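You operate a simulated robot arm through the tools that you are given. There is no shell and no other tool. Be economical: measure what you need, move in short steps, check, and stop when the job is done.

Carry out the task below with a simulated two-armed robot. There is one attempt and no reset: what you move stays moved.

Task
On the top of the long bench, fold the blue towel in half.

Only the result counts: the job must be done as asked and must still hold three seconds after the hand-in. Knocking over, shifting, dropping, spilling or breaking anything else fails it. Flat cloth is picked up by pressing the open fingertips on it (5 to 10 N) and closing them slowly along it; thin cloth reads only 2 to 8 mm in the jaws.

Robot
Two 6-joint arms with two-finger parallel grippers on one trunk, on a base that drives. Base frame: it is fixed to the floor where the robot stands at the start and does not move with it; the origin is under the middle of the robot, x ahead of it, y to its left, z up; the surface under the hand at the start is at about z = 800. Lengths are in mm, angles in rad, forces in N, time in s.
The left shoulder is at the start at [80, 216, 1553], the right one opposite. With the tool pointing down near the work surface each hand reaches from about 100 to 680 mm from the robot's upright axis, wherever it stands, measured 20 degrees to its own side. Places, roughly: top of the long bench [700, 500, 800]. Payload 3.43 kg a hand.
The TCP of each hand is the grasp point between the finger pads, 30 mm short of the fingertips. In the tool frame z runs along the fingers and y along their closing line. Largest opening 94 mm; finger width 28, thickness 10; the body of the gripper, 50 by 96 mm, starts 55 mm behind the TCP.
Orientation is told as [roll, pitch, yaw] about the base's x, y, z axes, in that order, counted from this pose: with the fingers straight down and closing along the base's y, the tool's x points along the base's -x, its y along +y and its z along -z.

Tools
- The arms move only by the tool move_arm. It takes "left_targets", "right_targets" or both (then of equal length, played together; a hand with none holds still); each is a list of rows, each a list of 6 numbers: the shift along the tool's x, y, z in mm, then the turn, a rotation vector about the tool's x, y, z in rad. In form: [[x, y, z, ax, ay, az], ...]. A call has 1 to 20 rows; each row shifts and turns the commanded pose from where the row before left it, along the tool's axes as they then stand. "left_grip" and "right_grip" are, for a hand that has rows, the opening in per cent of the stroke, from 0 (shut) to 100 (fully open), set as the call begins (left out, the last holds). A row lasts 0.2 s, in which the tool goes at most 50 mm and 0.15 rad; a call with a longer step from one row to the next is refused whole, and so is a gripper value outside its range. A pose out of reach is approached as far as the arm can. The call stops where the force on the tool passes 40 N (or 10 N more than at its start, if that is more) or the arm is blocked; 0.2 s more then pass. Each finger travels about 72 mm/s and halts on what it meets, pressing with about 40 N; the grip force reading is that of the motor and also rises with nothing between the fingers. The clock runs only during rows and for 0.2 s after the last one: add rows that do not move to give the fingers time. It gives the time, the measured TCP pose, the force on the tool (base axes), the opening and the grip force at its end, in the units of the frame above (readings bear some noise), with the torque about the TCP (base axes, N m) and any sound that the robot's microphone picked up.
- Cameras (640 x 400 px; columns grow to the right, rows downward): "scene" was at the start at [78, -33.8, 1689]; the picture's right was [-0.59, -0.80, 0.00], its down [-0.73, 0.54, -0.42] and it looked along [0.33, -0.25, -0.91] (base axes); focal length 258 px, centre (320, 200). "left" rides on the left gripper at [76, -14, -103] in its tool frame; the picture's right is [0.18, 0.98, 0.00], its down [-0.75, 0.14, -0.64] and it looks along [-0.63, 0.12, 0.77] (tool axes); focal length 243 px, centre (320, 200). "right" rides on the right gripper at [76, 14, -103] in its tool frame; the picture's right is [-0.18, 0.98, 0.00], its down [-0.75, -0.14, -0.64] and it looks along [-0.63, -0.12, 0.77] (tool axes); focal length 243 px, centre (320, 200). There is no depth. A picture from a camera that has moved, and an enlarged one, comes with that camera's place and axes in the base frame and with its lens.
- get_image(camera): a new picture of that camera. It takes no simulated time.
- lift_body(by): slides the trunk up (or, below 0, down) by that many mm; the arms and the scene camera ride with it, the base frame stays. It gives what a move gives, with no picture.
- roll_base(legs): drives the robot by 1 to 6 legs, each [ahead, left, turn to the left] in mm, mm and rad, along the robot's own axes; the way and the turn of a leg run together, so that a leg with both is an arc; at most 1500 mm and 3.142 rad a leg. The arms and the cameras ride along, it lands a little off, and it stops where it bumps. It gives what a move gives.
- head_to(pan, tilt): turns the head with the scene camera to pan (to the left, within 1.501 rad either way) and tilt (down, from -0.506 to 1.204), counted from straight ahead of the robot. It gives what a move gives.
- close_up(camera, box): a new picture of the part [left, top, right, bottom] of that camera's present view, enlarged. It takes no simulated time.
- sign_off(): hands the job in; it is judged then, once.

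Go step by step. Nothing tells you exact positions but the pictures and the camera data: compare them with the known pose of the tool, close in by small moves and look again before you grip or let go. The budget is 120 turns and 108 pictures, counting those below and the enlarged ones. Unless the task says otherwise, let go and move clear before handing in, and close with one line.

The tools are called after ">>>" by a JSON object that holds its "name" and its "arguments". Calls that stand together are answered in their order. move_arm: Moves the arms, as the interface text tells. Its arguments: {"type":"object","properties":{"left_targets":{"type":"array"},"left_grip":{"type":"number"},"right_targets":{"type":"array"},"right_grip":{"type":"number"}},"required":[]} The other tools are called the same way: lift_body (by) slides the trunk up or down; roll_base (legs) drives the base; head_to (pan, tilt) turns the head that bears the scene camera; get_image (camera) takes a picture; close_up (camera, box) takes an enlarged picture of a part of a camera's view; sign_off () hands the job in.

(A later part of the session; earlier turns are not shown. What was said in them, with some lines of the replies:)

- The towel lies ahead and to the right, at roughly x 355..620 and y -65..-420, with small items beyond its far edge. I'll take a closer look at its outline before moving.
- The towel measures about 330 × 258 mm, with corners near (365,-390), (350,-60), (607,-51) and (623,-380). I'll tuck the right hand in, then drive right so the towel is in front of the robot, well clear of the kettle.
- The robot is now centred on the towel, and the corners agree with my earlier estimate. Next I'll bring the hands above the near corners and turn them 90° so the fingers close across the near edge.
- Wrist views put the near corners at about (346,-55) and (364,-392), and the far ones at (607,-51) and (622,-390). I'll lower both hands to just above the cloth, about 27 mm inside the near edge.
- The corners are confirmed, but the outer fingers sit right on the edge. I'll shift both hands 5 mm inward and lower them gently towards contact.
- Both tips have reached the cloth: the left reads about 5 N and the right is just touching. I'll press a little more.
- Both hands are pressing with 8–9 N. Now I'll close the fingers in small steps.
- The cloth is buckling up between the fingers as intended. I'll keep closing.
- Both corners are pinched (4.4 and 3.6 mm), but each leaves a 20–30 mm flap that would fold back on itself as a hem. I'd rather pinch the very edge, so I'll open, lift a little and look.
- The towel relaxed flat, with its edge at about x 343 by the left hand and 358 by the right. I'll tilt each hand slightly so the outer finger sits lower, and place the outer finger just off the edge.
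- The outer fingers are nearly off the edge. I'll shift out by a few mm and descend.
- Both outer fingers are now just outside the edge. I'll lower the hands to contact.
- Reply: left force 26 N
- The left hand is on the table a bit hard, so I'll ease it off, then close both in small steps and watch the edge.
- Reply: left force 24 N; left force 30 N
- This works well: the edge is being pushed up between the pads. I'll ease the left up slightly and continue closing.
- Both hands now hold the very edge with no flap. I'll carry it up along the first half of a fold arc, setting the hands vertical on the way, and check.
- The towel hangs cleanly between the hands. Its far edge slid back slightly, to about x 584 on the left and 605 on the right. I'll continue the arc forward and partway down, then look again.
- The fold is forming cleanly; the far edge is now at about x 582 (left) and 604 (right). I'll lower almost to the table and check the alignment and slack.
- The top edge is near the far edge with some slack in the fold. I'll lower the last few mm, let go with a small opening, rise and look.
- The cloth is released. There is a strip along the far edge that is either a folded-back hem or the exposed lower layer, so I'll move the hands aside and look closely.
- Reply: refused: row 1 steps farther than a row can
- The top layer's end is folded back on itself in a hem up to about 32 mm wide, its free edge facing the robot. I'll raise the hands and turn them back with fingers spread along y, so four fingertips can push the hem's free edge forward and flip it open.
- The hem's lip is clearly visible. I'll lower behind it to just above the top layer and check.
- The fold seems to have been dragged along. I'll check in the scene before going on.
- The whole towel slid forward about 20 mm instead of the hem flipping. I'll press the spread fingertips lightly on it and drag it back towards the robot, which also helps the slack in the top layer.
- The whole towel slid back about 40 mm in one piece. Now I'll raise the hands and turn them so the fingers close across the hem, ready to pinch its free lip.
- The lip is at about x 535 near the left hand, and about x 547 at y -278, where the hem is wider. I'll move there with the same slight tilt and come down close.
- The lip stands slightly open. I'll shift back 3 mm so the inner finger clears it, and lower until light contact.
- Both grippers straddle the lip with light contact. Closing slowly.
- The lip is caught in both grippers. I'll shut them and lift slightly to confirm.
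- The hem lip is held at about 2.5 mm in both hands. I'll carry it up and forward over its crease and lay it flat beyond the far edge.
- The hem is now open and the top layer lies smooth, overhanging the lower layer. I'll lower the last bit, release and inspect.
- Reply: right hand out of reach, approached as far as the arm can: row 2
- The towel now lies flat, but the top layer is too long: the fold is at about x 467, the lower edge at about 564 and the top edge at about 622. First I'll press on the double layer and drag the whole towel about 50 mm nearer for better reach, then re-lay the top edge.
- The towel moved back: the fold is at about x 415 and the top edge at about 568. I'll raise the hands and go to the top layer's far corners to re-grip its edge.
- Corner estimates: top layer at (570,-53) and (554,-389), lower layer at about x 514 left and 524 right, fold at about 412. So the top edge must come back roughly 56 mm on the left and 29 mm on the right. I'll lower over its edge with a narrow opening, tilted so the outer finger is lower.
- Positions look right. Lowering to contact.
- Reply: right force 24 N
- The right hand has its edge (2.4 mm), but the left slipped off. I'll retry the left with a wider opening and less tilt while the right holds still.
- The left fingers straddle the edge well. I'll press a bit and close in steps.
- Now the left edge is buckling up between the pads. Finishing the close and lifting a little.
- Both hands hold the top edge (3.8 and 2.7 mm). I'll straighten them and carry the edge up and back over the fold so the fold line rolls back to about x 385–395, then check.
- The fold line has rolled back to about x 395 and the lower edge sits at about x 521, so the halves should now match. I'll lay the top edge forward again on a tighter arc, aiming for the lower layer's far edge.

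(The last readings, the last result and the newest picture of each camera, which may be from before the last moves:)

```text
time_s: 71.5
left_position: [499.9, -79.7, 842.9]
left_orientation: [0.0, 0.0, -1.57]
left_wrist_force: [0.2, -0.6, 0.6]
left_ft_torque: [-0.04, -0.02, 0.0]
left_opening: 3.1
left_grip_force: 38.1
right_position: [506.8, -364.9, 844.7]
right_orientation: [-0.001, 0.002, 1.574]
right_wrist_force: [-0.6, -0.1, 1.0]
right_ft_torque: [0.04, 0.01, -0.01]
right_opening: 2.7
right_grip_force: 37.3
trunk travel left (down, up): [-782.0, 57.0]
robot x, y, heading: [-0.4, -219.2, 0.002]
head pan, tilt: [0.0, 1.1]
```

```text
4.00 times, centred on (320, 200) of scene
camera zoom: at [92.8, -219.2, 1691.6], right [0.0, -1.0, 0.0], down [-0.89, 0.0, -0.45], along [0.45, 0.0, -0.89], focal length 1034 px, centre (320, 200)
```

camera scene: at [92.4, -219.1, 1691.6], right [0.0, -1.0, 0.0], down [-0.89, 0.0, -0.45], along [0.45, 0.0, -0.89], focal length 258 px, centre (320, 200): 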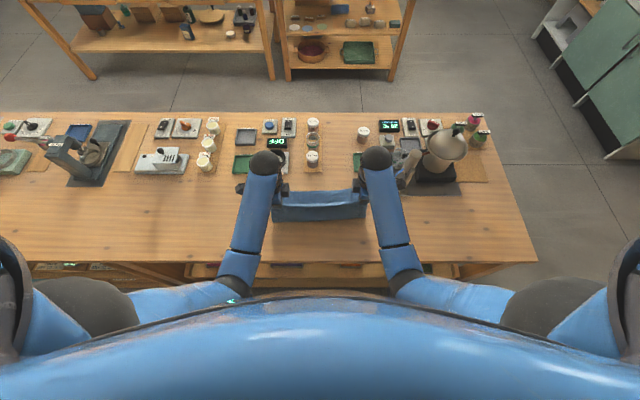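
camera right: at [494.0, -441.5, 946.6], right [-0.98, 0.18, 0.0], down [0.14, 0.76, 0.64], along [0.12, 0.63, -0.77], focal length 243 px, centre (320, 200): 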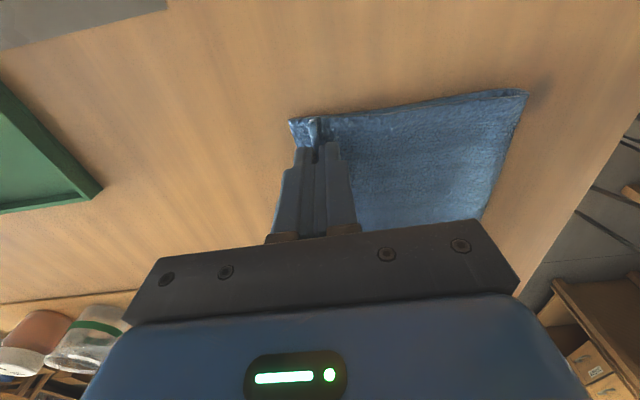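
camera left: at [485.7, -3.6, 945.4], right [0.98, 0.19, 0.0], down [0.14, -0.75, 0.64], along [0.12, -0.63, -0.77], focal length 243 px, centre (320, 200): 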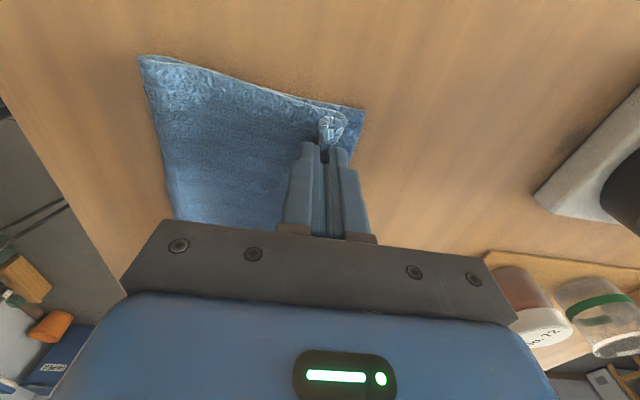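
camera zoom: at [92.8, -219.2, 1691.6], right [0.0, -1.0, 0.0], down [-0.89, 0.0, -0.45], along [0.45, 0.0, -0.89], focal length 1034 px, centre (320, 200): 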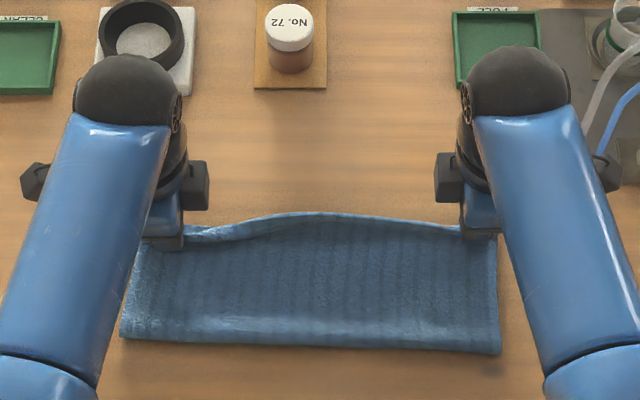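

Very good: layers line up and the fold sits near x 395. I'll lower the last few mm, release gently and rise.

>>> {"name": "move_arm", "arguments": {"left_targets": [[0, 2, 3, 0, 0, 0], [0, 0, 2, 0, 0, 0], [0, 0, 0, 0, 0, 0]], "right_targets": [[0, -2, 3, 0, 0, 0], [0, 0, 3, 0, 0, 0], [0, 0, 0, 0, 0, 0]]}}

>>> {"name": "move_arm", "arguments": {"left_targets": [[0, 0, 0, 0, 0, 0], [0, 0, 0, 0, 0, 0], [0, 0, -10, 0, 0, 0], [0, 0, -30, 0, 0, 0], [0, 0, -40, 0, 0, 0], [45, 0, 0, 0, 0, 0], [45, 0, 0, 0, 0, 0], [0, 0, 0, 0, 0, 0]], "right_targets": [[0, 0, 0, 0, 0, 0], [0, 0, 0, 0, 0, 0], [0, 0, -10, 0, 0, 0], [0, 0, -30, 0, 0, 0], [0, 0, -40, 0, 0, 0], [0, 30, 0, 0, 0, 0], [0, 30, 0, 0, 0, 0], [0, 0, 0, 0, 0, 0]], "left_grip": 25, "right_grip": 25}}

>>> {"name": "get_image", "arguments": {"camera": "left"}}

>>> {"name": "get_image", "arguments": {"camera": "right"}}

>>> {"name": "close_up", "arguments": {"camera": "scene", "box": [240, 150, 400, 250]}}

```text
time_s: 72.3
left_position: [501.3, -79.7, 839.3]
left_orientation: [0.001, 0.001, -1.569]
left_wrist_force: [-1.1, -0.9, 3.7]
left_ft_torque: [0.0, 0.05, 0.02]
left_opening: 3.9
left_grip_force: 38.1
right_position: [509.1, -365.6, 839.2]
right_orientation: [-0.004, 0.003, 1.574]
right_wrist_force: [-0.8, 2.6, 3.5]
right_ft_torque: [0.04, 0.09, -0.01]
right_opening: 2.4
right_grip_force: 37.1
trunk travel left (down, up): [-782.0, 57.0]
robot x, y, heading: [0.6, -222.5, 0.0]
head pan, tilt: [0.0, 1.1]
```

```text
time_s: 74.1
left_position: [500.9, 10.3, 917.4]
left_orientation: [-0.002, 0.0, -1.568]
left_wrist_force: [-0.3, 0.3, -0.4]
left_ft_torque: [-0.02, -0.01, 0.04]
left_opening: 23.2
left_grip_force: 0.1
right_position: [449.1, -365.5, 917.4]
right_orientation: [-0.001, 0.002, 1.574]
right_wrist_force: [0.3, -0.8, -1.4]
right_ft_torque: [0.0, -0.02, 0.01]
right_opening: 23.4
right_grip_force: 0.1
trunk travel left (down, up): [-782.0, 57.0]
robot x, y, heading: [-1.8, -219.5, 0.001]
head pan, tilt: [0.0, 1.1]
```

```text
20 pictures are left
camera left: at [486.1, 86.0, 1019.4], right [0.98, 0.19, 0.0], down [0.14, -0.75, 0.64], along [0.12, -0.63, -0.77], focal length 243 px, centre (320, 200)
```

left: 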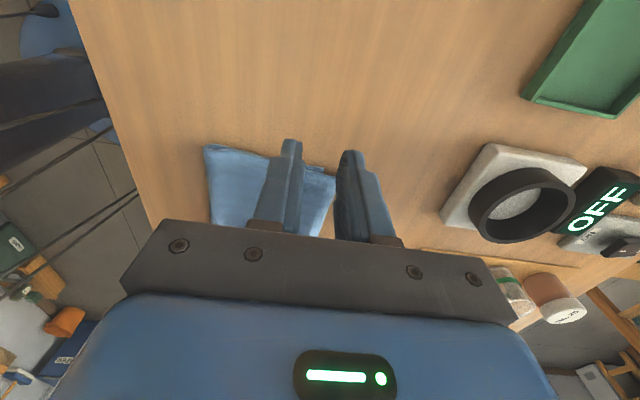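

```text
19 pictures are left
camera right: at [435.3, -442.9, 1018.8], right [-0.98, 0.18, 0.0], down [0.14, 0.75, 0.64], along [0.12, 0.63, -0.77], focal length 243 px, centre (320, 200)
```

right: 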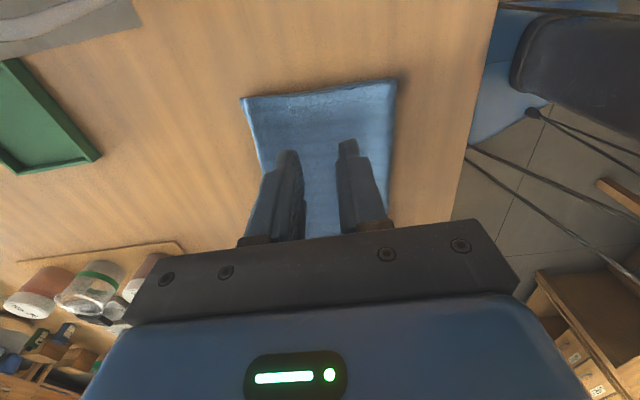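

```text
4.00 times, centred on (320, 200) of scene
camera zoom: at [93.7, -219.9, 1691.5], right [0.0, -1.0, 0.0], down [-0.89, 0.0, -0.45], along [0.45, 0.0, -0.89], focal length 1034 px, centre (320, 200)
```

zoom: 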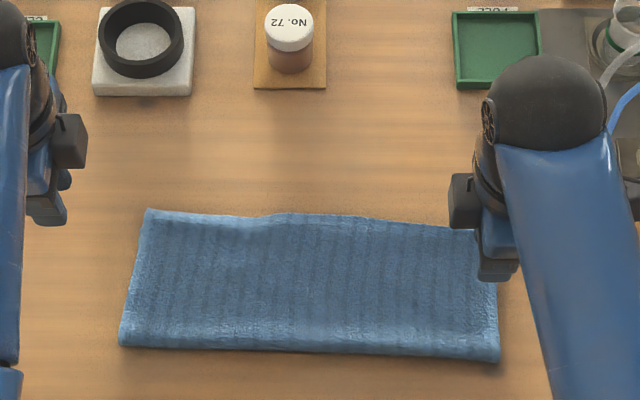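

The towel now looks neatly folded. I'll move the hands clear and check the edge alignment at both ends.

>>> {"name": "move_arm", "arguments": {"left_targets": [[45, 0, -20, 0, 0, 0], [45, 0, 0, 0, 0, 0], [0, 0, 0, 0, 0, 0]], "right_targets": [[40, 20, -20, 0, 0, 0], [40, 20, 0, 0, 0, 0], [0, 0, 0, 0, 0, 0]]}}

>>> {"name": "close_up", "arguments": {"camera": "left", "box": [200, 120, 440, 270]}}

>>> {"name": "close_up", "arguments": {"camera": "right", "box": [200, 80, 440, 230]}}

>>> {"name": "close_up", "arguments": {"camera": "scene", "box": [260, 190, 380, 260]}}

```text
time_s: 74.9
left_position: [500.3, 100.4, 936.1]
left_orientation: [-0.002, -0.001, -1.57]
left_wrist_force: [0.0, 0.2, 0.0]
left_ft_torque: [0.0, 0.0, 0.0]
left_opening: 23.5
left_grip_force: 0.0
right_position: [407.5, -446.3, 935.0]
right_orientation: [-0.001, 0.0, 1.576]
right_wrist_force: [-0.5, 0.1, 0.2]
right_ft_torque: [-0.01, 0.02, 0.0]
right_opening: 23.6
right_grip_force: 0.1
trunk travel left (down, up): [-782.0, 57.0]
robot x, y, heading: [0.9, -220.3, 0.004]
head pan, tilt: [0.0, 1.1]
```

```text
2.67 times, centred on (320, 195) of left
camera zoom: at [487.0, 176.3, 1038.4], right [0.98, 0.19, 0.0], down [0.14, -0.75, 0.64], along [0.12, -0.63, -0.77], focal length 647 px, centre (320, 213)
```

zoom: 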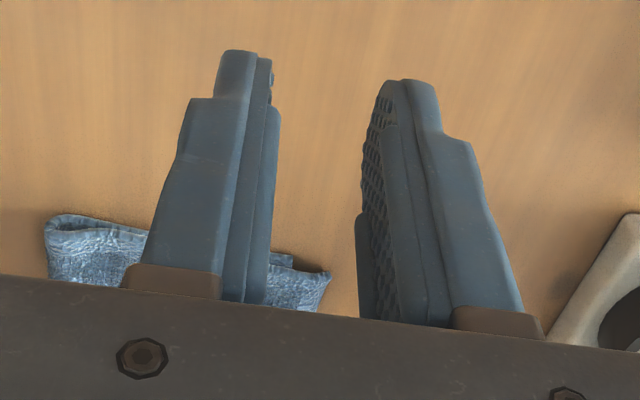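

```text
2.67 times, centred on (320, 155) of right
camera zoom: at [394.0, -523.4, 1038.2], right [-0.98, 0.18, 0.0], down [0.14, 0.75, 0.64], along [0.12, 0.63, -0.77], focal length 647 px, centre (320, 320)
```

zoom: 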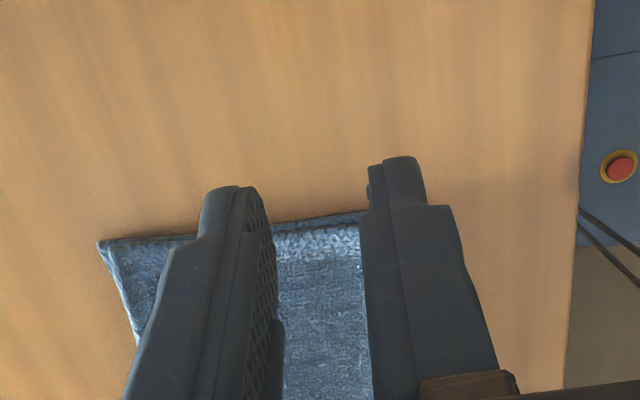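

```text
5.33 times, centred on (320, 225) of scene
camera zoom: at [94.5, -219.4, 1691.5], right [0.0, -1.0, 0.0], down [-0.89, 0.0, -0.45], along [0.45, 0.0, -0.89], focal length 1379 px, centre (320, 67)
```

zoom: 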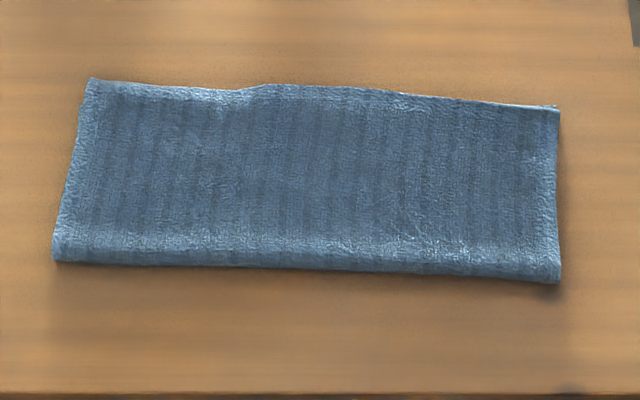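

The towel lies flat and folded once. By my estimate the two layers' edges meet to within a few mm on the right and about 20 mm on the left. Both hands are empty and clear, and nothing else looks moved, so I'm handing in.

>>> {"name": "sign_off", "arguments": {}}

```text
The job is handed in.
```

The blue towel is folded in half on the long bench, with its far edges aligned on the right and about 20 mm apart on the left.
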